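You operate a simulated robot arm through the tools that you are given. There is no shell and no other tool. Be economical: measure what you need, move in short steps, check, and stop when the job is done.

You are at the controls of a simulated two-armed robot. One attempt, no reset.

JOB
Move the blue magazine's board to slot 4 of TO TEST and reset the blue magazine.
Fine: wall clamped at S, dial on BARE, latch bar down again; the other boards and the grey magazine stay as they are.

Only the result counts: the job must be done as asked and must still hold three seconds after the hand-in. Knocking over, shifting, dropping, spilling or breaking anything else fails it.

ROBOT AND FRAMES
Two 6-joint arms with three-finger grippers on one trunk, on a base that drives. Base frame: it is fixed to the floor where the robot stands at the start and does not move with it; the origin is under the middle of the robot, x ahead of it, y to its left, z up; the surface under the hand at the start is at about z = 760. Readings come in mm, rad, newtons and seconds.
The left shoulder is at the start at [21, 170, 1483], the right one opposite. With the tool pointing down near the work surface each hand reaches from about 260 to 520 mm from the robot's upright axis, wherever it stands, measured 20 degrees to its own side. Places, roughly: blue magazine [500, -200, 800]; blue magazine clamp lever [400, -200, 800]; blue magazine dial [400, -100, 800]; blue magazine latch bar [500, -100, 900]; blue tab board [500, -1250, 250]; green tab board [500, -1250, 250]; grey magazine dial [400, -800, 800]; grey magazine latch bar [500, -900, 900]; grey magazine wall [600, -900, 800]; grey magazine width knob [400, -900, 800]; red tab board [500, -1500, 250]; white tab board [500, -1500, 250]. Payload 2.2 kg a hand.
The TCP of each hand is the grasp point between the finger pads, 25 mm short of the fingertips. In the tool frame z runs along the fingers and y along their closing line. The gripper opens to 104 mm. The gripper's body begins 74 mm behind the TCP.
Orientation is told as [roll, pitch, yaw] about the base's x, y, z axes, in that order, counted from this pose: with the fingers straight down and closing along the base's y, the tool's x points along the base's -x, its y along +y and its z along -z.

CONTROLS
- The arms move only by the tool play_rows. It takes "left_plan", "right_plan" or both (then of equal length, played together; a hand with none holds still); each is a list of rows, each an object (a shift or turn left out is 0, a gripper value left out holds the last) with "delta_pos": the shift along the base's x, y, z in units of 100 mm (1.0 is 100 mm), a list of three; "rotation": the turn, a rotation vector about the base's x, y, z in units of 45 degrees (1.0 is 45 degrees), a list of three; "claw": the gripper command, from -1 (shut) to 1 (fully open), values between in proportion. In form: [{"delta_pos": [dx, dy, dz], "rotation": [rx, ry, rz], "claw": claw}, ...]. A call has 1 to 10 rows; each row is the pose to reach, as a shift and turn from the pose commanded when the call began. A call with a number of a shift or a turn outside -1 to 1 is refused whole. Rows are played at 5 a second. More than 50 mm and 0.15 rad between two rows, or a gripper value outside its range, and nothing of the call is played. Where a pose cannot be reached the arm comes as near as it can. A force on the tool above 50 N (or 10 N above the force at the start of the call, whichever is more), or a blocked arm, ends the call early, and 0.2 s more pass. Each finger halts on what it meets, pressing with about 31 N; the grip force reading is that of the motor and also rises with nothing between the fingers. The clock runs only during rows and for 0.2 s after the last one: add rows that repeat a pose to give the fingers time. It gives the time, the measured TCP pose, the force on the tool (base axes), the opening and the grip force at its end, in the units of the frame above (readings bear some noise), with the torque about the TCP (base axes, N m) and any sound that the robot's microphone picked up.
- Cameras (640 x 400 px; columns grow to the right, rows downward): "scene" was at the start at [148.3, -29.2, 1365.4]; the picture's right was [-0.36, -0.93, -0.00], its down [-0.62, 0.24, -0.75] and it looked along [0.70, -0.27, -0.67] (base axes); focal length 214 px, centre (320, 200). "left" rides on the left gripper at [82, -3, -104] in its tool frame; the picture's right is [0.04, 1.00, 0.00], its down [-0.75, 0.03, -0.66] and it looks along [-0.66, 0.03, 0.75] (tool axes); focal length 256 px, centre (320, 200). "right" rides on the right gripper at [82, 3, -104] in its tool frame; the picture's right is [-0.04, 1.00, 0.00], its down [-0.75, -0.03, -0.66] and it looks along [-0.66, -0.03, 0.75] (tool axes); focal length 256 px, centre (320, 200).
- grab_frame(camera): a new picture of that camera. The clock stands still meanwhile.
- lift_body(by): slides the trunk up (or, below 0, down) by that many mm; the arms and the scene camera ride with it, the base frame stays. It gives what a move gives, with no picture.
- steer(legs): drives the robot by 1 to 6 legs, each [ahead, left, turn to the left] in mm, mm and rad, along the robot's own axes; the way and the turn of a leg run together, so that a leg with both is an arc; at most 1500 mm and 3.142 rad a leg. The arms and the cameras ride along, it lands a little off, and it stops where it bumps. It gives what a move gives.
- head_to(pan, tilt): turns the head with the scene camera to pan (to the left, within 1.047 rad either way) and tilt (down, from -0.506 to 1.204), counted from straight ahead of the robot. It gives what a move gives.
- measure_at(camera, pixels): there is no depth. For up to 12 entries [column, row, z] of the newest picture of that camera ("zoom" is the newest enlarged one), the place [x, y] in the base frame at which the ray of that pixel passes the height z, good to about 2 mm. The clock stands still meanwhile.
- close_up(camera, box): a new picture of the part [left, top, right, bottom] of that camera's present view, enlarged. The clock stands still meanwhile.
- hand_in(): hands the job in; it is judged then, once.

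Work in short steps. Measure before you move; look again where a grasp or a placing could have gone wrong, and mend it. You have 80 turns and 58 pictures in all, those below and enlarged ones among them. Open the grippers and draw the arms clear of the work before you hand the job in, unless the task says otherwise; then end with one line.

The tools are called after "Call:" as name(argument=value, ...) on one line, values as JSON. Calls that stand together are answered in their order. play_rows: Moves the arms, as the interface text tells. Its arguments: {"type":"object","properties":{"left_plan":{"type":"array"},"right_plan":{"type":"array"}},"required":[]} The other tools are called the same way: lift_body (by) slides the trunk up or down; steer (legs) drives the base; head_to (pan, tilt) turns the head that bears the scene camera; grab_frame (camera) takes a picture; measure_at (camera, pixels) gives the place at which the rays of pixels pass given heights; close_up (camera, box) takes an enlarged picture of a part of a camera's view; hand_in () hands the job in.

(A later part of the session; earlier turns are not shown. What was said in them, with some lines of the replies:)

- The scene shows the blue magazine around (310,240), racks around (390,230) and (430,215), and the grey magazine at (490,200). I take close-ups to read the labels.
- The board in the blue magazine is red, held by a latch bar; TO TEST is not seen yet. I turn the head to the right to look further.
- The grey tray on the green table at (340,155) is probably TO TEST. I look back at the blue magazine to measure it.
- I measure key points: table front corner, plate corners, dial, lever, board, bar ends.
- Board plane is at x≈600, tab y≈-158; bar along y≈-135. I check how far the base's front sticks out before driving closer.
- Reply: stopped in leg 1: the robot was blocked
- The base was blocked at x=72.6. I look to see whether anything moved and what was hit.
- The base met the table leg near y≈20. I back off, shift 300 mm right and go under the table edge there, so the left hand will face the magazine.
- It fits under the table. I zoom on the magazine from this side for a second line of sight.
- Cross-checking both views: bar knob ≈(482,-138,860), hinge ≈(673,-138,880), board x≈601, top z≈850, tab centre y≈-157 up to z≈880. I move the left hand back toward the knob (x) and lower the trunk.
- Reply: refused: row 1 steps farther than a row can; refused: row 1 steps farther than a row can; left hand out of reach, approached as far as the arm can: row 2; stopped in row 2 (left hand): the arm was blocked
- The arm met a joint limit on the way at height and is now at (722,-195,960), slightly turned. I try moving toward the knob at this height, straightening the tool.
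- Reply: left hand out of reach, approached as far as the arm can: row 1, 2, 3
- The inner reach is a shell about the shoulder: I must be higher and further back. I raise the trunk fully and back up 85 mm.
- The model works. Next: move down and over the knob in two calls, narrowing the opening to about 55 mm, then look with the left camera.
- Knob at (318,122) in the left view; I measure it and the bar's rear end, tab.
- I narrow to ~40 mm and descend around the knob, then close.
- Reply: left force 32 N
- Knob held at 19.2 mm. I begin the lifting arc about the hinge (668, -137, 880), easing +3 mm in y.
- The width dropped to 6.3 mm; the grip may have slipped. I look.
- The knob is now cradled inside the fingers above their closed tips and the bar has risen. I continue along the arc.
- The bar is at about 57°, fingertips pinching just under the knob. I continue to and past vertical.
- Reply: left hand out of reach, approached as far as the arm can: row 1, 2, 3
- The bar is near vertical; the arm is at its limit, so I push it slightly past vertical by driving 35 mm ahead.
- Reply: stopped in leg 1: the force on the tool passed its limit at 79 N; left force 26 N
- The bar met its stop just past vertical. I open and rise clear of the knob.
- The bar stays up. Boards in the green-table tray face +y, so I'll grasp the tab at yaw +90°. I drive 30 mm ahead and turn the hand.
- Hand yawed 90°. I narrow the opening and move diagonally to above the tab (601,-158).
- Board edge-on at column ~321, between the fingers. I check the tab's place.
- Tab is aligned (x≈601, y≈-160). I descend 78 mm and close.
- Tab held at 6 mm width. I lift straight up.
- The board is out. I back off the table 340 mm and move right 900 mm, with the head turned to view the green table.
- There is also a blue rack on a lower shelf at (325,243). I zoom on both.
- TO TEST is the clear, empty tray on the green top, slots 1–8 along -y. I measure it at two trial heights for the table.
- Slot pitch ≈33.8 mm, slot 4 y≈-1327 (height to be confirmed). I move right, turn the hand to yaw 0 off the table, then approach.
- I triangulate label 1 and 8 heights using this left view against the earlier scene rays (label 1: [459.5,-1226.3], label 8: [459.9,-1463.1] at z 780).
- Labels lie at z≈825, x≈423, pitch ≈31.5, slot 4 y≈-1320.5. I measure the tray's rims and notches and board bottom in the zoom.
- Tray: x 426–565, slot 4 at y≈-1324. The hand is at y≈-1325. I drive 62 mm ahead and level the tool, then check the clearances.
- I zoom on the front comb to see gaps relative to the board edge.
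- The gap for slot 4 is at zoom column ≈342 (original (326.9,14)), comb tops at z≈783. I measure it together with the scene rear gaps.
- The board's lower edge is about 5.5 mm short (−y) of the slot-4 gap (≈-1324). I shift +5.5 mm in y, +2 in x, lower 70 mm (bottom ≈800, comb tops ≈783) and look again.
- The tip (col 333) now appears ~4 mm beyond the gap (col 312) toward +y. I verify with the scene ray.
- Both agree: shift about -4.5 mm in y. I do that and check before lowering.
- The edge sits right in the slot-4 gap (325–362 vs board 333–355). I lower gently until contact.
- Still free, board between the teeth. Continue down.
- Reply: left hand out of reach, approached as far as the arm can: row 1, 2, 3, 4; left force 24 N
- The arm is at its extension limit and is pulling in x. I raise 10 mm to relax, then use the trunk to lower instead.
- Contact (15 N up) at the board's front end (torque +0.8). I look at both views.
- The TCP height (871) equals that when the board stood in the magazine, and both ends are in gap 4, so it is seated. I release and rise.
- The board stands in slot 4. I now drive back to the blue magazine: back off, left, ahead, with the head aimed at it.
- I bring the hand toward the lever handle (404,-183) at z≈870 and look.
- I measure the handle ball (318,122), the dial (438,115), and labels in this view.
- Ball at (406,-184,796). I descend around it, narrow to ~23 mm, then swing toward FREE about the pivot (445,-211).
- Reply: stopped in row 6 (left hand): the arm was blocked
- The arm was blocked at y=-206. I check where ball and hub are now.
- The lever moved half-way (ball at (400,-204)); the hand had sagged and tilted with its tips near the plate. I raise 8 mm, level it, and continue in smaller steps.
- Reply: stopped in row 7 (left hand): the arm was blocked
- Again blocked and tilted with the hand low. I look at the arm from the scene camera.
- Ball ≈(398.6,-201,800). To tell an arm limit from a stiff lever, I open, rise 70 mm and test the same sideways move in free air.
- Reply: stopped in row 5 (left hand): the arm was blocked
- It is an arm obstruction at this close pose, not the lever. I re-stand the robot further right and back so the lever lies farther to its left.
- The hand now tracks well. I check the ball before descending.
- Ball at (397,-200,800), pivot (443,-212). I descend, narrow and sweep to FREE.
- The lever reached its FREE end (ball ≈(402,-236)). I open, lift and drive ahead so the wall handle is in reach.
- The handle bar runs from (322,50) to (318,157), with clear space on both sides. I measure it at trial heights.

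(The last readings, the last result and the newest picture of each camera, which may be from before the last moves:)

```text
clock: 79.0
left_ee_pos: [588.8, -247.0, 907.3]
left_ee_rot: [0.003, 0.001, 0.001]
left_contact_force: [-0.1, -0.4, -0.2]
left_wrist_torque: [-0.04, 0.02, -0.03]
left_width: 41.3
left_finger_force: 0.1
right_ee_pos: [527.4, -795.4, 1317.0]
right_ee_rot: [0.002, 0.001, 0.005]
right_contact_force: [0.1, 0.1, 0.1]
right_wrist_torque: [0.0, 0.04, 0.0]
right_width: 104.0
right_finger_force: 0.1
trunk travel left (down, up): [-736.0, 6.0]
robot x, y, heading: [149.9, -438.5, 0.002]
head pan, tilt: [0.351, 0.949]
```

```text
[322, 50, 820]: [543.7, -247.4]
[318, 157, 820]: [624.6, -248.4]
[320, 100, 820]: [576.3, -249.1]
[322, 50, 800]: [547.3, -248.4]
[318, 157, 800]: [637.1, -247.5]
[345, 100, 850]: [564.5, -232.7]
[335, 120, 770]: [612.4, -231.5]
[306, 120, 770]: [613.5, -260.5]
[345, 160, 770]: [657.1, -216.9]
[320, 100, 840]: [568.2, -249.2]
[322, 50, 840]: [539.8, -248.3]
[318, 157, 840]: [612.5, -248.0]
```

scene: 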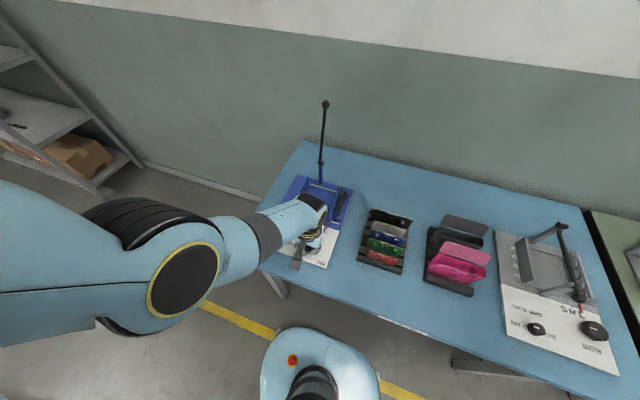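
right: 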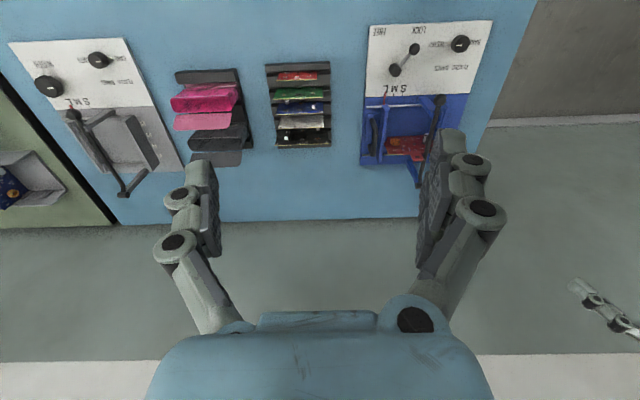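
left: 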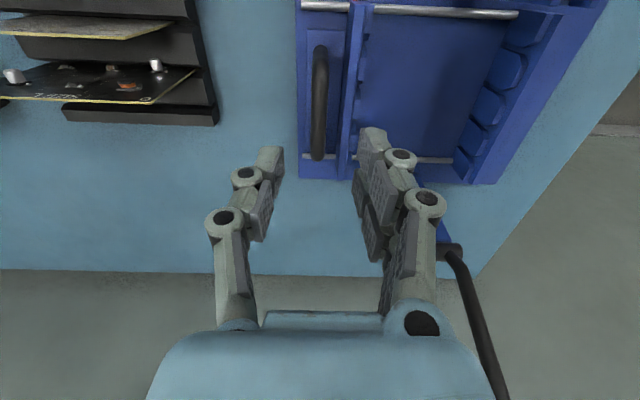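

Handle at y≈-248. I'll push it from outside with closed fingers: go to y=-274, down to z≈815, then push toward +y, first to about 38 mm of travel.

Call:
play_rows(left_plan=[{"delta_pos": [-0.04, -0.27, 0], "claw": -1}, {"delta_pos": [-0.04, -0.27, 0]}, {"delta_pos": [-0.04, -0.27, -0.3]}, {"delta_pos": [-0.04, -0.27, -0.6]}, {"delta_pos": [-0.04, -0.27, -0.92]}, {"delta_pos": [-0.04, -0.27, -0.92]}])

Call:
play_rows(left_plan=[{"delta_pos": [0, 0.08, 0]}, {"delta_pos": [0, 0.16, 0]}, {"delta_pos": [0, 0.23, 0]}, {"delta_pos": [0, 0.3, 0]}, {"delta_pos": [0, 0.37, 0]}, {"delta_pos": [0, 0.43, 0]}, {"delta_pos": [0, 0.475, 0]}])

```text
clock: 80.4
left_ee_pos: [580.9, -272.3, 819.0]
left_ee_rot: [0.003, -0.002, 0.001]
left_contact_force: [-0.6, -0.2, 0.9]
left_wrist_torque: [0.0, -0.02, 0.01]
left_width: 0.0
left_finger_force: 28.7
left hand out of reach, approached as far as the arm can: row 5, 6
right_ee_pos: [523.8, -794.0, 1318.2]
right_ee_rot: [0.0, 0.001, 0.006]
right_contact_force: [-0.5, 0.5, 0.0]
right_wrist_torque: [0.04, -0.03, -0.02]
right_width: 104.2
right_finger_force: 0.0
trunk travel left (down, up): [-736.0, 6.0]
robot x, y, heading: [146.4, -428.9, 0.004]
head pan, tilt: [0.351, 0.949]
```

```text
clock: 82.2
left_ee_pos: [581.4, -241.5, 820.6]
left_ee_rot: [-0.02, -0.001, -0.003]
left_contact_force: [0.7, -16.6, 5.7]
left_wrist_torque: [0.34, 0.1, 0.15]
left_width: 0.3
left_finger_force: 28.5
right_ee_pos: [522.2, -795.9, 1317.1]
right_ee_rot: [0.0, -0.001, 0.002]
right_contact_force: [0.6, -0.1, 0.8]
right_wrist_torque: [-0.05, -0.01, 0.01]
right_width: 103.9
right_finger_force: 0.1
trunk travel left (down, up): [-736.0, 6.0]
robot x, y, heading: [149.9, -432.0, 0.003]
head pan, tilt: [0.351, 0.949]
stopped in row 7 (left hand): the force on the tool passed its limit at 50 N (the readings are from after the stop); the commanded pose is now the measured one
```

The push moved about 20 mm (likely to M, a detent or friction). I push on in small steps.

Call:
play_rows(left_plan=[{"delta_pos": [0, 0.03, 0]}, {"delta_pos": [0, 0.06, 0]}, {"delta_pos": [0, 0.09, 0]}, {"delta_pos": [0, 0.12, 0]}, {"delta_pos": [0, 0.15, 0]}, {"delta_pos": [0, 0.18, 0]}])

Call:
close_up(camera="scene", box=[180, 130, 400, 290])

```text
clock: 83.3
left_ee_pos: [580.5, -242.2, 821.7]
left_ee_rot: [-0.037, -0.003, -0.007]
left_contact_force: [0.6, -17.2, 6.6]
left_wrist_torque: [0.35, 0.13, 0.17]
left_width: 0.0
left_finger_force: 28.8
right_ee_pos: [521.6, -798.3, 1317.3]
right_ee_rot: [-0.002, 0.0, 0.0]
right_contact_force: [-0.9, 1.2, -0.1]
right_wrist_torque: [-0.06, -0.03, -0.01]
right_width: 104.2
right_finger_force: 0.0
trunk travel left (down, up): [-736.0, 6.0]
robot x, y, heading: [146.0, -435.5, 0.002]
head pan, tilt: [0.351, 0.949]
stopped in row 5 (left hand): the force on the tool passed its limit at 52 N (the readings are from after the stop); the commanded pose is now the measured one
```

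```text
2.50 times, centred on (290, 210) of scene
```

zoom: 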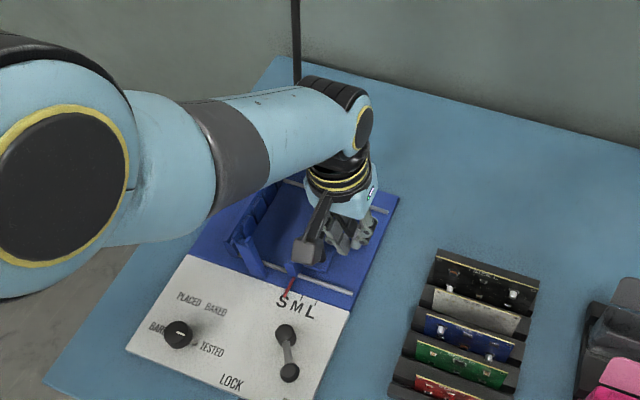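

The red pointer at (288,290) now seems to be at S. I measure pointer and labels.

Call:
measure_at(camera="zoom", pixels=[[287, 295, 770], [291, 280, 775], [282, 302, 767], [296, 306, 767], [310, 311, 767], [286, 332, 790], [290, 372, 800], [178, 334, 790], [186, 336, 795]])

```text
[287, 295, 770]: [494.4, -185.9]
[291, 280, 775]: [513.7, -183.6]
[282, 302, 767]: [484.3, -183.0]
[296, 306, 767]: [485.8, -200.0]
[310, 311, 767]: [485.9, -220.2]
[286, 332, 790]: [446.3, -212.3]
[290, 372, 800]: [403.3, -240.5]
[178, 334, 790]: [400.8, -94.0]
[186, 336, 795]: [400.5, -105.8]
```

Pointer is at S (same offset as before at L), hard against the stop. I back off, lift, and return to the lever standing place.

Call:
play_rows(left_plan=[{"delta_pos": [0, -0.1, 0], "rotation": [0.047, 0, 0.01]}, {"delta_pos": [0, -0.16, 0], "rotation": [0.047, 0, 0.01]}, {"delta_pos": [0, -0.16, 0.4], "rotation": [0.047, 0, 0.01]}, {"delta_pos": [0, -0.16, 0.85], "rotation": [0.047, 0, 0.01], "claw": -0.3}])

Call:
steer(legs=[[-150, 5, 0]])

```text
clock: 84.3
left_ee_pos: [579.7, -253.7, 906.0]
left_ee_rot: [0.007, 0.002, 0.002]
left_contact_force: [0.5, 0.0, 0.6]
left_wrist_torque: [0.02, 0.02, 0.03]
left_width: 36.4
left_finger_force: 0.1
right_ee_pos: [523.5, -797.7, 1316.9]
right_ee_rot: [0.001, -0.001, 0.001]
right_contact_force: [-0.2, 0.0, 0.6]
right_wrist_torque: [0.01, 0.01, 0.01]
right_width: 104.3
right_finger_force: 0.0
trunk travel left (down, up): [-736.0, 6.0]
robot x, y, heading: [149.9, -430.7, -0.001]
head pan, tilt: [0.351, 0.949]
```

```text
clock: 85.7
left_ee_pos: [431.1, -248.6, 906.4]
left_ee_rot: [0.007, -0.001, 0.001]
left_contact_force: [-0.7, -0.2, -0.1]
left_wrist_torque: [0.01, 0.03, 0.02]
left_width: 36.2
left_finger_force: 0.0
right_ee_pos: [373.0, -792.6, 1318.0]
right_ee_rot: [0.0, 0.002, 0.001]
right_contact_force: [0.0, -0.5, 0.1]
right_wrist_torque: [0.02, 0.0, 0.0]
right_width: 103.9
right_finger_force: 0.1
trunk travel left (down, up): [-736.0, 6.0]
robot x, y, heading: [0.4, -426.6, -0.003]
head pan, tilt: [0.351, 0.949]
```

Ball in FREE at ≈(403.5,-238.5,800). I descend around it and sweep back to LOCK.

Call:
play_rows(left_plan=[{"delta_pos": [-0.15, 0.05, -0.3]}, {"delta_pos": [-0.275, 0.1, -0.6]}, {"delta_pos": [-0.275, 0.1, -1.0]}, {"delta_pos": [-0.275, 0.1, -1.0], "claw": -0.56}, {"delta_pos": [-0.275, 0.1, -1.0]}])

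Call:
play_rows(left_plan=[{"delta_pos": [-0.05, 0.08, -0.02]}, {"delta_pos": [-0.075, 0.16, -0.02]}, {"delta_pos": [-0.085, 0.25, -0.02]}, {"delta_pos": [-0.08, 0.34, -0.02]}, {"delta_pos": [-0.055, 0.42, -0.02]}, {"delta_pos": [-0.02, 0.5, -0.02]}, {"delta_pos": [0.01, 0.55, -0.02]}, {"delta_pos": [0.03, 0.59, -0.02]}, {"delta_pos": [0.03, 0.59, -0.02]}])

```text
clock: 86.9
left_ee_pos: [402.4, -237.4, 806.7]
left_ee_rot: [0.009, 0.003, 0.004]
left_contact_force: [-9.5, 10.8, -0.9]
left_wrist_torque: [0.12, 0.25, 0.34]
left_width: 29.4
left_finger_force: 5.2
right_ee_pos: [372.7, -792.3, 1317.8]
right_ee_rot: [0.001, 0.001, 0.002]
right_contact_force: [0.2, -0.5, 0.5]
right_wrist_torque: [-0.03, -0.02, 0.04]
right_width: 103.9
right_finger_force: 0.1
trunk travel left (down, up): [-736.0, 6.0]
robot x, y, heading: [-1.4, -426.4, 0.002]
head pan, tilt: [0.351, 0.949]
```

```text
clock: 88.9
left_ee_pos: [405.1, -181.0, 805.3]
left_ee_rot: [0.006, 0.002, 0.002]
left_contact_force: [-6.3, -6.8, -1.4]
left_wrist_torque: [0.01, 0.21, -0.12]
left_width: 25.9
left_finger_force: 2.6
right_ee_pos: [372.2, -795.1, 1315.8]
right_ee_rot: [0.001, -0.001, 0.002]
right_contact_force: [0.2, 0.0, -0.1]
right_wrist_torque: [-0.01, -0.05, -0.01]
right_width: 103.9
right_finger_force: 0.0
trunk travel left (down, up): [-736.0, 6.0]
robot x, y, heading: [0.1, -428.6, -0.001]
head pan, tilt: [0.351, 0.949]
```

The lever is firmly at LOCK. I open, lift, move over the dial (400,-95.5), and pre-turn the hand to yaw -90°.

Call:
play_rows(left_plan=[{"delta_pos": [0, -0.02, 0], "claw": -0.2}, {"delta_pos": [0, -0.02, 0]}, {"delta_pos": [0, -0.02, 0.4]}, {"delta_pos": [0, -0.02, 0.7]}, {"delta_pos": [-0.02, 0.4, 0.7], "claw": 0}, {"delta_pos": [-0.05, 0.84, 0.7]}])

Call:
play_rows(left_plan=[{"rotation": [0, 0, -0.18]}, {"rotation": [0, 0, -0.36]}, {"rotation": [0, 0, -0.54]}, {"rotation": [0, 0, -0.72]}, {"rotation": [0, 0, -0.9]}, {"rotation": [0, 0, -1.0]}])

Call:
play_rows(left_plan=[{"rotation": [0, 0, -0.18]}, {"rotation": [0, 0, -0.36]}, {"rotation": [0, 0, -0.54]}, {"rotation": [0, 0, -0.72]}, {"rotation": [0, 0, -0.9]}, {"rotation": [0, 0, -1.0]}])

Call:
grab_frame(camera="left")

```text
clock: 90.3
left_ee_pos: [400.6, -94.2, 874.0]
left_ee_rot: [0.005, 0.002, 0.001]
left_contact_force: [-0.2, -0.4, 0.6]
left_wrist_torque: [-0.04, 0.0, -0.01]
left_width: 52.2
left_finger_force: 0.0
right_ee_pos: [371.3, -791.0, 1316.1]
right_ee_rot: [-0.001, 0.0, 0.002]
right_contact_force: [-0.9, 0.4, -0.1]
right_wrist_torque: [-0.03, 0.02, 0.04]
right_width: 104.2
right_finger_force: 0.0
trunk travel left (down, up): [-736.0, 6.0]
robot x, y, heading: [-4.2, -431.9, -0.004]
head pan, tilt: [0.351, 0.949]
```

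```text
clock: 91.7
left_ee_pos: [401.4, -96.6, 874.2]
left_ee_rot: [0.006, 0.0, -0.784]
left_contact_force: [-0.4, 0.5, 0.8]
left_wrist_torque: [0.0, -0.01, 0.0]
left_width: 52.2
left_finger_force: 0.2
right_ee_pos: [372.4, -793.7, 1318.5]
right_ee_rot: [-0.002, 0.001, 0.001]
right_contact_force: [0.2, -0.1, -0.4]
right_wrist_torque: [-0.04, -0.04, 0.0]
right_width: 103.9
right_finger_force: 0.0
trunk travel left (down, up): [-736.0, 6.0]
robot x, y, heading: [-1.0, -429.6, -0.001]
head pan, tilt: [0.351, 0.949]
```

```text
clock: 93.1
left_ee_pos: [401.7, -96.3, 875.2]
left_ee_rot: [0.007, -0.001, -1.571]
left_contact_force: [0.2, 0.3, -0.1]
left_wrist_torque: [0.01, 0.0, -0.02]
left_width: 52.0
left_finger_force: 0.1
right_ee_pos: [372.4, -793.1, 1317.3]
right_ee_rot: [0.001, 0.002, 0.003]
right_contact_force: [0.3, 0.0, 0.9]
right_wrist_torque: [0.02, 0.02, -0.02]
right_width: 104.1
right_finger_force: 0.1
trunk travel left (down, up): [-736.0, 6.0]
robot x, y, heading: [-4.4, -425.8, 0.005]
head pan, tilt: [0.351, 0.949]
```

```text
3 pictures are left
```

left: 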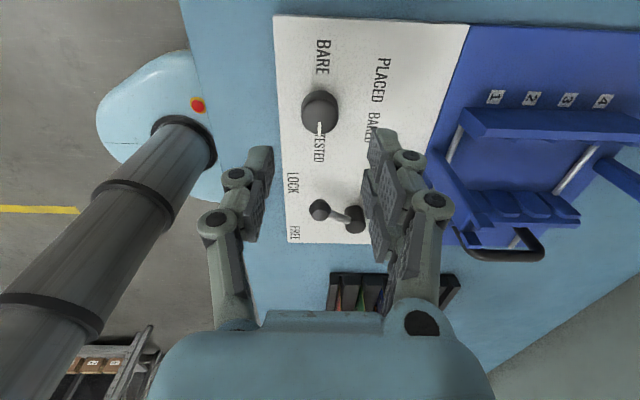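

Pointer points to TESTED (down), BARE is opposite (up), so a 180° turn. I check the dial centre in this view.

Call:
measure_at(camera="left", pixels=[[320, 112, 790], [320, 107, 795], [320, 112, 780], [320, 128, 795], [323, 57, 767], [320, 150, 767], [383, 80, 767], [373, 127, 767], [301, 112, 785], [340, 112, 785]])

```text
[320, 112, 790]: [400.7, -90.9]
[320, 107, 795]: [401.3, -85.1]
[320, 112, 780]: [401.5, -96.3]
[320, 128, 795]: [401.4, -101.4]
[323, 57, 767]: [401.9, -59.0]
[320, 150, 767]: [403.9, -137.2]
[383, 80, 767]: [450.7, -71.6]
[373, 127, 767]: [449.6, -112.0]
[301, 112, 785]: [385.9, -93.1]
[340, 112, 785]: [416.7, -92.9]
```

Centre ≈(401,-95), diameter ≈30. I descend, grip and turn +90° first.

Call:
play_rows(left_plan=[{"delta_pos": [0, 0.01, -0.4]}, {"delta_pos": [0, 0.01, -0.76]}, {"delta_pos": [0, 0.01, -0.76], "claw": -1}, {"delta_pos": [0, 0.01, -0.76]}, {"delta_pos": [0, 0.01, -0.76]}])

Call:
play_rows(left_plan=[{"rotation": [0, 0, 0.18]}, {"rotation": [0, 0, 0.36]}, {"rotation": [0, 0, 0.54]}, {"rotation": [0, 0, 0.72]}, {"rotation": [0, 0, 0.9]}, {"rotation": [0, 0, 1.0]}])

Call:
play_rows(left_plan=[{"rotation": [0, 0, 0.18]}, {"rotation": [0, 0, 0.36]}, {"rotation": [0, 0, 0.54]}, {"rotation": [0, 0, 0.72]}, {"rotation": [0, 0, 0.9]}, {"rotation": [0, 0, 1.0]}])

```text
clock: 94.3
left_ee_pos: [401.7, -94.8, 798.6]
left_ee_rot: [0.005, 0.0, -1.568]
left_contact_force: [-1.0, -1.4, -5.9]
left_wrist_torque: [-0.23, -0.06, 0.02]
left_width: 29.7
left_finger_force: 44.8
right_ee_pos: [373.5, -791.9, 1317.2]
right_ee_rot: [0.001, 0.002, 0.003]
right_contact_force: [0.1, 0.0, 0.2]
right_wrist_torque: [-0.03, 0.02, -0.02]
right_width: 104.1
right_finger_force: 0.1
trunk travel left (down, up): [-736.0, 6.0]
robot x, y, heading: [-0.7, -428.5, 0.002]
head pan, tilt: [0.351, 0.949]
```

```text
clock: 95.7
left_ee_pos: [401.9, -94.4, 799.3]
left_ee_rot: [0.008, 0.0, -0.782]
left_contact_force: [6.1, 0.6, -2.0]
left_wrist_torque: [0.19, -0.29, -0.05]
left_width: 29.5
left_finger_force: 45.4
right_ee_pos: [373.0, -792.7, 1317.5]
right_ee_rot: [0.0, 0.001, 0.002]
right_contact_force: [0.3, -0.1, -0.4]
right_wrist_torque: [-0.01, 0.0, -0.01]
right_width: 104.1
right_finger_force: 0.1
trunk travel left (down, up): [-736.0, 6.0]
robot x, y, heading: [-4.8, -428.7, 0.001]
head pan, tilt: [0.351, 0.949]
```

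```text
clock: 97.1
left_ee_pos: [403.0, -93.9, 799.7]
left_ee_rot: [0.009, -0.003, 0.005]
left_contact_force: [14.4, 11.0, 13.7]
left_wrist_torque: [0.33, 0.59, -0.03]
left_width: 29.8
left_finger_force: 44.7
right_ee_pos: [373.8, -791.5, 1316.9]
right_ee_rot: [0.0, 0.002, 0.003]
right_contact_force: [-0.2, -0.4, 0.2]
right_wrist_torque: [0.01, -0.01, 0.01]
right_width: 104.0
right_finger_force: 0.1
trunk travel left (down, up): [-736.0, 6.0]
robot x, y, heading: [1.3, -427.1, 0.002]
head pan, tilt: [0.351, 0.949]
```

Turning well. I continue the second 90°.

Call:
play_rows(left_plan=[{"delta_pos": [-0.01, -0.01, -0.01], "rotation": [0, 0, 0.18]}, {"delta_pos": [-0.01, -0.01, -0.01], "rotation": [0, 0, 0.36]}, {"delta_pos": [-0.01, -0.01, -0.01], "rotation": [0, 0, 0.54]}, {"delta_pos": [-0.01, -0.01, -0.01], "rotation": [0, 0, 0.72]}, {"delta_pos": [-0.01, -0.01, -0.01], "rotation": [0, 0, 0.9]}, {"delta_pos": [-0.01, -0.01, -0.01], "rotation": [0, 0, 1.0]}])

Call:
play_rows(left_plan=[{"rotation": [0, 0, 0.18]}, {"rotation": [0, 0, 0.36]}, {"rotation": [0, 0, 0.54]}, {"rotation": [0, 0, 0.72]}, {"rotation": [0, 0, 0.9]}, {"rotation": [0, 0, 1.0]}])

```text
clock: 98.5
left_ee_pos: [401.8, -93.7, 798.2]
left_ee_rot: [0.005, -0.002, 0.791]
left_contact_force: [16.3, 19.1, 8.0]
left_wrist_torque: [0.59, -0.76, -0.01]
left_width: 29.1
left_finger_force: 45.3
right_ee_pos: [374.1, -791.5, 1317.9]
right_ee_rot: [0.0, 0.001, 0.0]
right_contact_force: [-0.7, 0.1, -0.3]
right_wrist_torque: [-0.05, -0.01, -0.03]
right_width: 104.0
right_finger_force: 0.0
trunk travel left (down, up): [-736.0, 6.0]
robot x, y, heading: [0.8, -427.2, 0.0]
head pan, tilt: [0.351, 0.949]
```

```text
clock: 99.9
left_ee_pos: [401.5, -94.0, 796.2]
left_ee_rot: [0.005, 0.001, 1.574]
left_contact_force: [17.2, 18.0, -0.2]
left_wrist_torque: [0.61, -0.65, -0.11]
left_width: 28.7
left_finger_force: 45.6
right_ee_pos: [374.5, -790.8, 1316.3]
right_ee_rot: [-0.001, 0.002, 0.002]
right_contact_force: [0.2, -0.5, 0.3]
right_wrist_torque: [-0.02, 0.0, 0.02]
right_width: 103.8
right_finger_force: 0.1
trunk travel left (down, up): [-736.0, 6.0]
robot x, y, heading: [-4.0, -429.6, 0.002]
head pan, tilt: [0.351, 0.949]
```

Full 180° done. I open, lift 90 mm and turn back to yaw 0, then check the dial with the scene camera.

Call:
play_rows(left_plan=[{"claw": 0}, {"claw": 0}, {"delta_pos": [0, 0, 0.4]}, {"delta_pos": [0, 0, 0.8]}, {"delta_pos": [0, 0, 1.0]}])

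Call:
play_rows(left_plan=[{"rotation": [0, 0, -0.18]}, {"rotation": [0, 0, -0.36]}, {"rotation": [0, 0, -0.54]}, {"rotation": [0, 0, -0.72]}, {"rotation": [0, 0, -0.9]}, {"rotation": [0, 0, -1.0]}])

Call:
play_rows(left_plan=[{"rotation": [0, 0, -0.18]}, {"rotation": [0, 0, -0.36]}, {"rotation": [0, 0, -0.54]}, {"rotation": [0, 0, -0.72]}, {"rotation": [0, 0, -0.9]}, {"rotation": [0, 0, -1.0]}])

```text
clock: 101.1
left_ee_pos: [400.1, -95.6, 898.2]
left_ee_rot: [0.01, 0.001, 1.572]
left_contact_force: [0.3, 0.5, 0.3]
left_wrist_torque: [-0.02, -0.03, 0.0]
left_width: 51.9
left_finger_force: 0.0
right_ee_pos: [373.5, -793.0, 1317.5]
right_ee_rot: [-0.001, 0.001, 0.001]
right_contact_force: [0.5, 0.5, 0.3]
right_wrist_torque: [-0.03, -0.02, 0.02]
right_width: 104.0
right_finger_force: 0.0
trunk travel left (down, up): [-736.0, 6.0]
robot x, y, heading: [-3.5, -428.1, 0.001]
head pan, tilt: [0.351, 0.949]
```

```text
clock: 102.5
left_ee_pos: [399.3, -95.5, 898.0]
left_ee_rot: [0.008, 0.002, 0.785]
left_contact_force: [1.1, 0.4, -0.1]
left_wrist_torque: [0.0, 0.01, 0.0]
left_width: 52.1
left_finger_force: 0.0
right_ee_pos: [373.7, -793.0, 1317.6]
right_ee_rot: [0.001, 0.001, 0.002]
right_contact_force: [-0.9, 0.4, -0.1]
right_wrist_torque: [-0.03, -0.01, 0.02]
right_width: 104.3
right_finger_force: 0.0
trunk travel left (down, up): [-736.0, 6.0]
robot x, y, heading: [-4.5, -428.3, -0.002]
head pan, tilt: [0.351, 0.949]
```

```text
clock: 103.9
left_ee_pos: [399.3, -95.3, 898.8]
left_ee_rot: [0.009, 0.001, -0.002]
left_contact_force: [1.2, -0.1, -0.4]
left_wrist_torque: [0.02, 0.0, -0.01]
left_width: 52.2
left_finger_force: 0.0
right_ee_pos: [372.4, -792.6, 1316.1]
right_ee_rot: [-0.001, 0.002, 0.002]
right_contact_force: [0.2, -0.4, 0.2]
right_wrist_torque: [-0.01, -0.03, -0.01]
right_width: 104.2
right_finger_force: 0.0
trunk travel left (down, up): [-736.0, 6.0]
robot x, y, heading: [0.9, -426.4, -0.001]
head pan, tilt: [0.351, 0.949]
```

Dial turned; now the latch bar. I re-stand the robot and bring the hand in three moves to above the raised knob (≈(696,-138,1069)).

Call:
steer(legs=[[62, 102, 0]])

Call:
play_rows(left_plan=[{"delta_pos": [0.3, -0.17, 0.3]}, {"delta_pos": [0.6, -0.34, 0.6]}, {"delta_pos": [0.9, -0.52, 0.91]}])

Call:
play_rows(left_plan=[{"delta_pos": [0.28, -0.18, 0.35]}, {"delta_pos": [0.56, -0.36, 0.68]}, {"delta_pos": [0.85, -0.5, 1.0]}])

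Call:
close_up(camera="scene", box=[160, 60, 400, 260])

```text
clock: 105.1
left_ee_pos: [460.1, 6.8, 898.6]
left_ee_rot: [0.008, 0.001, 0.001]
left_contact_force: [0.6, -0.7, -0.2]
left_wrist_torque: [0.01, 0.0, 0.01]
left_width: 52.0
left_finger_force: 0.2
right_ee_pos: [435.5, -691.0, 1317.9]
right_ee_rot: [0.001, 0.001, 0.002]
right_contact_force: [0.4, -0.6, -0.2]
right_wrist_torque: [-0.02, 0.0, -0.02]
right_width: 103.9
right_finger_force: 0.1
trunk travel left (down, up): [-736.0, 6.0]
robot x, y, heading: [60.0, -323.5, -0.0]
head pan, tilt: [0.351, 0.949]
```

```text
clock: 105.9
left_ee_pos: [552.8, -46.0, 988.5]
left_ee_rot: [0.007, 0.001, 0.004]
left_contact_force: [-0.3, 0.6, 0.8]
left_wrist_torque: [0.03, -0.01, 0.03]
left_width: 52.2
left_finger_force: 0.0
right_ee_pos: [435.6, -690.6, 1317.4]
right_ee_rot: [0.001, 0.001, 0.001]
right_contact_force: [-0.5, -0.2, -0.6]
right_wrist_torque: [-0.04, 0.03, -0.03]
right_width: 103.7
right_finger_force: 0.1
trunk travel left (down, up): [-736.0, 6.0]
robot x, y, heading: [62.3, -323.3, 0.006]
head pan, tilt: [0.351, 0.949]
```

```text
clock: 106.7
left_ee_pos: [635.4, -95.3, 1088.5]
left_ee_rot: [0.008, 0.001, 0.004]
left_contact_force: [-0.5, 0.4, 0.3]
left_wrist_torque: [-0.01, -0.02, 0.02]
left_width: 52.0
left_finger_force: 0.0
right_ee_pos: [435.7, -690.3, 1316.9]
right_ee_rot: [0.002, 0.003, 0.002]
right_contact_force: [-0.3, -0.2, -0.2]
right_wrist_torque: [0.03, 0.02, 0.01]
right_width: 104.0
right_finger_force: 0.0
trunk travel left (down, up): [-736.0, 6.0]
robot x, y, heading: [59.2, -325.9, -0.002]
head pan, tilt: [0.351, 0.949]
```

```text
2.00 times, centred on (280, 160) of scene
```

zoom: 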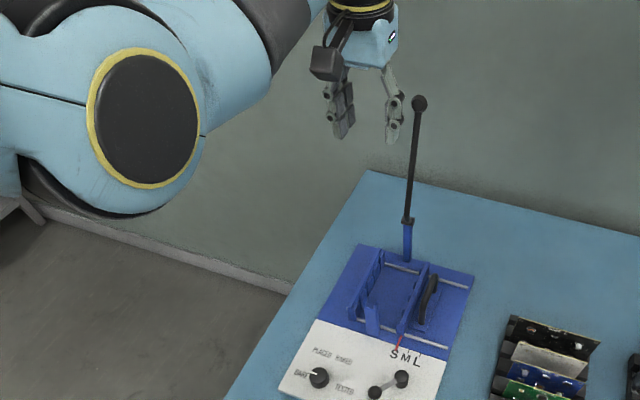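

Dial shows BARE, lever LOCK, pointer S. I measure the knob (420,103).

Call:
measure_at(camera="zoom", pixels=[[420, 103, 1060], [420, 103, 1070], [420, 103, 1080], [408, 220, 885], [319, 377, 790], [311, 373, 795], [302, 373, 767], [400, 343, 770], [397, 354, 767]])

```text
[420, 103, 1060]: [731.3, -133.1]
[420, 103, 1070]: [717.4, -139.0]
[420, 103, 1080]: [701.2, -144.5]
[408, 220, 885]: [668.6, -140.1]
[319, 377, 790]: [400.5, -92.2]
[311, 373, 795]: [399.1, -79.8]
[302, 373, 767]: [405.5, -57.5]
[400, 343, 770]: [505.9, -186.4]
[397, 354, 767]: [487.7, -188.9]
```

Knob ≈(716,-138.5,1069). I raise 40 mm, drive 60 mm ahead, centre over the knob, descend and grip it.

Call:
play_rows(left_plan=[{"delta_pos": [0, 0, 0.4], "claw": -0.15}])

Call:
steer(legs=[[60, 0, 0]])

Call:
play_rows(left_plan=[{"delta_pos": [0.1, -0.22, 0]}, {"delta_pos": [0.2, -0.43, 0]}, {"delta_pos": [0.2, -0.43, -0.3]}, {"delta_pos": [0.2, -0.43, -0.58]}, {"delta_pos": [0.2, -0.43, -0.58]}, {"delta_pos": [0.2, -0.43, -0.58], "claw": -1}, {"delta_pos": [0.2, -0.43, -0.58]}, {"delta_pos": [0.2, -0.43, -0.58]}])

```text
clock: 107.1
left_ee_pos: [637.3, -97.0, 1129.7]
left_ee_rot: [0.006, 0.001, 0.004]
left_contact_force: [-1.0, 0.3, -0.1]
left_wrist_torque: [0.03, 0.0, -0.01]
left_width: 44.1
left_finger_force: 0.1
right_ee_pos: [434.4, -691.3, 1316.3]
right_ee_rot: [0.002, -0.001, 0.004]
right_contact_force: [0.3, 0.5, -0.3]
right_wrist_torque: [0.0, -0.02, -0.03]
right_width: 104.1
right_finger_force: 0.1
trunk travel left (down, up): [-736.0, 6.0]
robot x, y, heading: [60.2, -323.5, 0.002]
head pan, tilt: [0.351, 0.949]
```

```text
clock: 108.1
left_ee_pos: [693.2, -95.8, 1131.4]
left_ee_rot: [0.007, -0.003, 0.0]
left_contact_force: [-0.7, 0.1, -0.9]
left_wrist_torque: [0.01, 0.0, 0.02]
left_width: 44.3
left_finger_force: 0.0
right_ee_pos: [489.5, -690.3, 1317.9]
right_ee_rot: [0.003, -0.004, 0.002]
right_contact_force: [-0.6, 0.1, 0.5]
right_wrist_torque: [-0.01, 0.01, -0.01]
right_width: 104.5
right_finger_force: 0.0
trunk travel left (down, up): [-736.0, 6.0]
robot x, y, heading: [120.5, -322.3, -0.002]
head pan, tilt: [0.351, 0.949]
```

```text
clock: 109.9
left_ee_pos: [717.5, -139.5, 1068.6]
left_ee_rot: [0.006, 0.003, 0.002]
left_contact_force: [1.6, -2.5, -12.3]
left_wrist_torque: [-0.21, -0.81, 0.1]
left_width: 15.7
left_finger_force: 39.8
right_ee_pos: [494.2, -691.0, 1316.2]
right_ee_rot: [0.002, 0.003, 0.002]
right_contact_force: [0.4, -0.2, 1.1]
right_wrist_torque: [0.0, 0.03, -0.02]
right_width: 103.8
right_finger_force: 0.0
trunk travel left (down, up): [-736.0, 6.0]
robot x, y, heading: [115.2, -327.2, -0.0]
head pan, tilt: [0.351, 0.949]
```

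Knob gripped. I pull it over vertical by driving back 50 mm (the arc is nearly flat there).

Call:
steer(legs=[[-52, 0, 0]])

```text
clock: 110.8
left_ee_pos: [665.7, -138.2, 1070.0]
left_ee_rot: [0.008, -0.002, 0.002]
left_contact_force: [7.7, -6.5, -24.9]
left_wrist_torque: [0.24, -1.38, 0.06]
left_width: 13.1
left_finger_force: 38.5
right_ee_pos: [442.4, -690.3, 1316.5]
right_ee_rot: [0.001, 0.002, 0.001]
right_contact_force: [-1.0, -0.8, -0.7]
right_wrist_torque: [0.01, -0.06, 0.0]
right_width: 104.1
right_finger_force: 0.2
trunk travel left (down, up): [-736.0, 6.0]
robot x, y, heading: [66.0, -321.4, -0.004]
head pan, tilt: [0.351, 0.949]
```

Bar is vertical. I continue the arc forward and down.

Call:
play_rows(left_plan=[{"delta_pos": [-0.2, 0, -0.01]}, {"delta_pos": [-0.4, 0, -0.04]}, {"delta_pos": [-0.59, 0, -0.095]}, {"delta_pos": [-0.78, 0, -0.17]}, {"delta_pos": [-0.95, 0, -0.255]}])

```text
clock: 112.0
left_ee_pos: [573.7, -139.2, 1042.1]
left_ee_rot: [0.006, -0.002, 0.002]
left_contact_force: [24.7, -5.3, -30.7]
left_wrist_torque: [0.46, -0.89, 0.26]
left_width: 12.0
left_finger_force: 37.1
right_ee_pos: [446.6, -690.6, 1314.1]
right_ee_rot: [0.001, 0.007, 0.0]
right_contact_force: [0.8, -0.1, -1.2]
right_wrist_torque: [-0.01, -0.02, 0.03]
right_width: 103.9
right_finger_force: 0.1
trunk travel left (down, up): [-736.0, 6.0]
robot x, y, heading: [66.2, -327.9, -0.0]
head pan, tilt: [0.351, 0.949]
```

The bar is in tension (radius slightly too large); I shorten by 5 mm and continue down to ~24°.

Call:
play_rows(left_plan=[{"delta_pos": [-0.02, 0, -0.08]}, {"delta_pos": [-0.165, 0, -0.175]}, {"delta_pos": [-0.33, 0, -0.32]}, {"delta_pos": [-0.477, 0, -0.486]}, {"delta_pos": [-0.6, 0, -0.67]}, {"delta_pos": [-0.705, 0, -0.864]}])

```text
clock: 113.4
left_ee_pos: [498.4, -138.7, 957.3]
left_ee_rot: [0.006, -0.002, 0.001]
left_contact_force: [-1.4, 10.1, 0.9]
left_wrist_torque: [-0.18, -0.03, 0.06]
left_width: 5.7
left_finger_force: 29.8
right_ee_pos: [441.1, -689.4, 1316.8]
right_ee_rot: [-0.002, 0.001, 0.001]
right_contact_force: [0.6, 0.0, -0.8]
right_wrist_torque: [0.0, -0.03, -0.01]
right_width: 104.2
right_finger_force: 0.0
trunk travel left (down, up): [-736.0, 6.0]
robot x, y, heading: [66.8, -325.4, -0.0]
head pan, tilt: [0.351, 0.949]
5 turns are left
```

Few turns left: I lower to ~z 900, open so the bar rests down, rise, close the fingers and press gently on the knob from above, then look.

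Call:
play_rows(left_plan=[{"delta_pos": [-0.066, 0, -0.28]}, {"delta_pos": [-0.11, 0, -0.56]}, {"delta_pos": [-0.11, 0, -0.56], "claw": 0}, {"delta_pos": [-0.11, 0, -0.56]}, {"delta_pos": [-0.11, 0, -0.56]}, {"delta_pos": [-0.11, 0, -0.15]}, {"delta_pos": [-0.16, 0, 0.15], "claw": -1}, {"delta_pos": [-0.16, 0, 0.15]}, {"delta_pos": [-0.16, 0, 0.15]}, {"delta_pos": [-0.16, 0, 0.15]}])

Call:
play_rows(left_plan=[{"delta_pos": [0, 0, -0.3]}, {"delta_pos": [0, 0, -0.55]}, {"delta_pos": [0, 0, -0.65]}, {"delta_pos": [0, 0, -0.72]}, {"delta_pos": [0, 0, -0.77]}])

Call:
grab_frame(camera="left")

```text
clock: 115.6
left_ee_pos: [482.9, -140.5, 972.4]
left_ee_rot: [0.006, -0.002, 0.001]
left_contact_force: [0.9, -0.4, -0.6]
left_wrist_torque: [0.02, 0.01, 0.0]
left_width: 0.0
left_finger_force: 28.3
right_ee_pos: [441.4, -690.2, 1317.8]
right_ee_rot: [0.002, 0.004, 0.002]
right_contact_force: [0.0, -0.4, 0.4]
right_wrist_torque: [0.0, -0.02, 0.0]
right_width: 103.8
right_finger_force: 0.0
trunk travel left (down, up): [-736.0, 6.0]
robot x, y, heading: [65.6, -324.6, -0.002]
head pan, tilt: [0.351, 0.949]
```

```text
clock: 116.8
left_ee_pos: [482.5, -139.3, 899.3]
left_ee_rot: [0.007, -0.007, 0.002]
left_contact_force: [-1.4, -0.1, 13.7]
left_wrist_torque: [0.01, 0.05, 0.0]
left_width: 6.1
left_finger_force: 28.4
right_ee_pos: [437.5, -691.6, 1318.3]
right_ee_rot: [0.002, 0.002, 0.001]
right_contact_force: [-0.3, -1.2, 0.2]
right_wrist_torque: [-0.01, -0.06, 0.02]
right_width: 104.0
right_finger_force: 0.0
trunk travel left (down, up): [-736.0, 6.0]
robot x, y, heading: [63.4, -321.7, -0.001]
head pan, tilt: [0.351, 0.949]
```

```text
1 pictures are left
4 turns are left
```

left: 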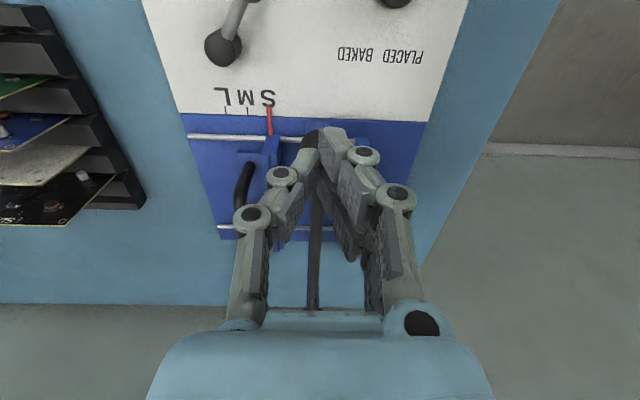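

The bar is down with the knob under the fingertips (tips ≈874, 14 N) and pointer at S. I press 3 mm more, then rise, open and draw clear.

Call:
play_rows(left_plan=[{"delta_pos": [0, 0, -0.04]}, {"delta_pos": [0, 0, -0.04]}])

Call:
play_rows(left_plan=[{"delta_pos": [0, 0, 0.4]}, {"delta_pos": [0, 0, 0.8]}, {"delta_pos": [0, 0, 0.9], "claw": 0.5}, {"delta_pos": [0, 0, 0.9]}, {"delta_pos": [0, 0, 0.9]}])

Call:
steer(legs=[[-300, 0, 0]])

Call:
close_up(camera="scene", box=[200, 70, 420, 230])

```text
clock: 117.5
left_ee_pos: [482.6, -140.4, 897.8]
left_ee_rot: [0.007, -0.01, 0.002]
left_contact_force: [-13.2, 1.3, 33.9]
left_wrist_torque: [0.02, 0.44, -0.03]
left_width: 6.0
left_finger_force: 28.3
right_ee_pos: [436.1, -690.4, 1318.4]
right_ee_rot: [0.001, -0.001, 0.001]
right_contact_force: [0.3, 0.6, 0.9]
right_wrist_torque: [-0.01, -0.01, -0.01]
right_width: 104.0
right_finger_force: 0.0
trunk travel left (down, up): [-736.0, 6.0]
robot x, y, heading: [66.9, -324.5, -0.0]
head pan, tilt: [0.351, 0.949]
stopped in row 2 (left hand): the force on the tool passed its limit at 52 N (the readings are from after the stop); the commanded pose is now the measured one
```

```text
clock: 118.7
left_ee_pos: [484.5, -138.5, 984.3]
left_ee_rot: [0.008, -0.007, 0.002]
left_contact_force: [0.2, 0.6, 0.3]
left_wrist_torque: [-0.06, 0.03, -0.03]
left_width: 78.2
left_finger_force: 0.1
right_ee_pos: [440.1, -689.9, 1316.7]
right_ee_rot: [0.002, 0.001, 0.002]
right_contact_force: [0.7, -0.5, 0.6]
right_wrist_torque: [0.0, -0.03, 0.01]
right_width: 104.0
right_finger_force: 0.0
trunk travel left (down, up): [-736.0, 6.0]
robot x, y, heading: [67.5, -323.6, 0.004]
head pan, tilt: [0.351, 0.949]
```

```text
clock: 120.8
left_ee_pos: [184.1, -139.4, 984.2]
left_ee_rot: [0.007, -0.008, 0.002]
left_contact_force: [-0.4, 0.1, -0.3]
left_wrist_torque: [0.01, 0.02, -0.01]
left_width: 77.8
left_finger_force: 0.1
right_ee_pos: [139.1, -690.4, 1316.1]
right_ee_rot: [0.002, 0.001, 0.001]
right_contact_force: [-0.2, 0.5, -0.4]
right_wrist_torque: [-0.01, 0.0, -0.01]
right_width: 103.9
right_finger_force: 0.1
trunk travel left (down, up): [-736.0, 6.0]
robot x, y, heading: [-234.3, -323.9, 0.0]
head pan, tilt: [0.351, 0.949]
```

```text
2.50 times, centred on (310, 150) of scene
3 turns are left
```

zoom: 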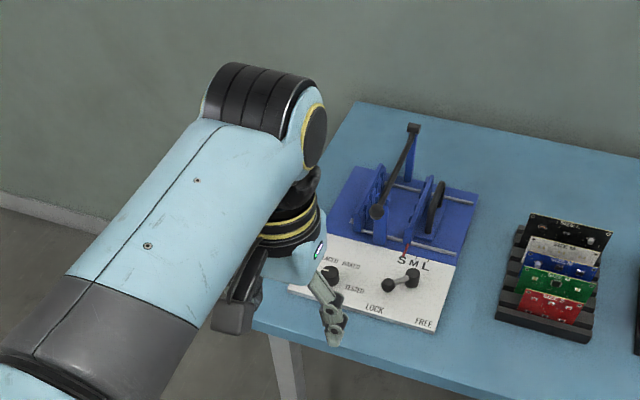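

The latch bar is down (knob at (377,211)), the pointer is at S, the lever points to LOCK and the hands are open and clear, so I hand in.

Call:
hand_in()

```text
The job is handed in.
```

I moved the blue magazine's red board to slot 4 of TO TEST and reset the blue magazine. The wall is clamped at S, the dial is on BARE and the latch bar is down. I didn't touch the other boards or the grey magazine, and the grippers were open and clear at hand-in.
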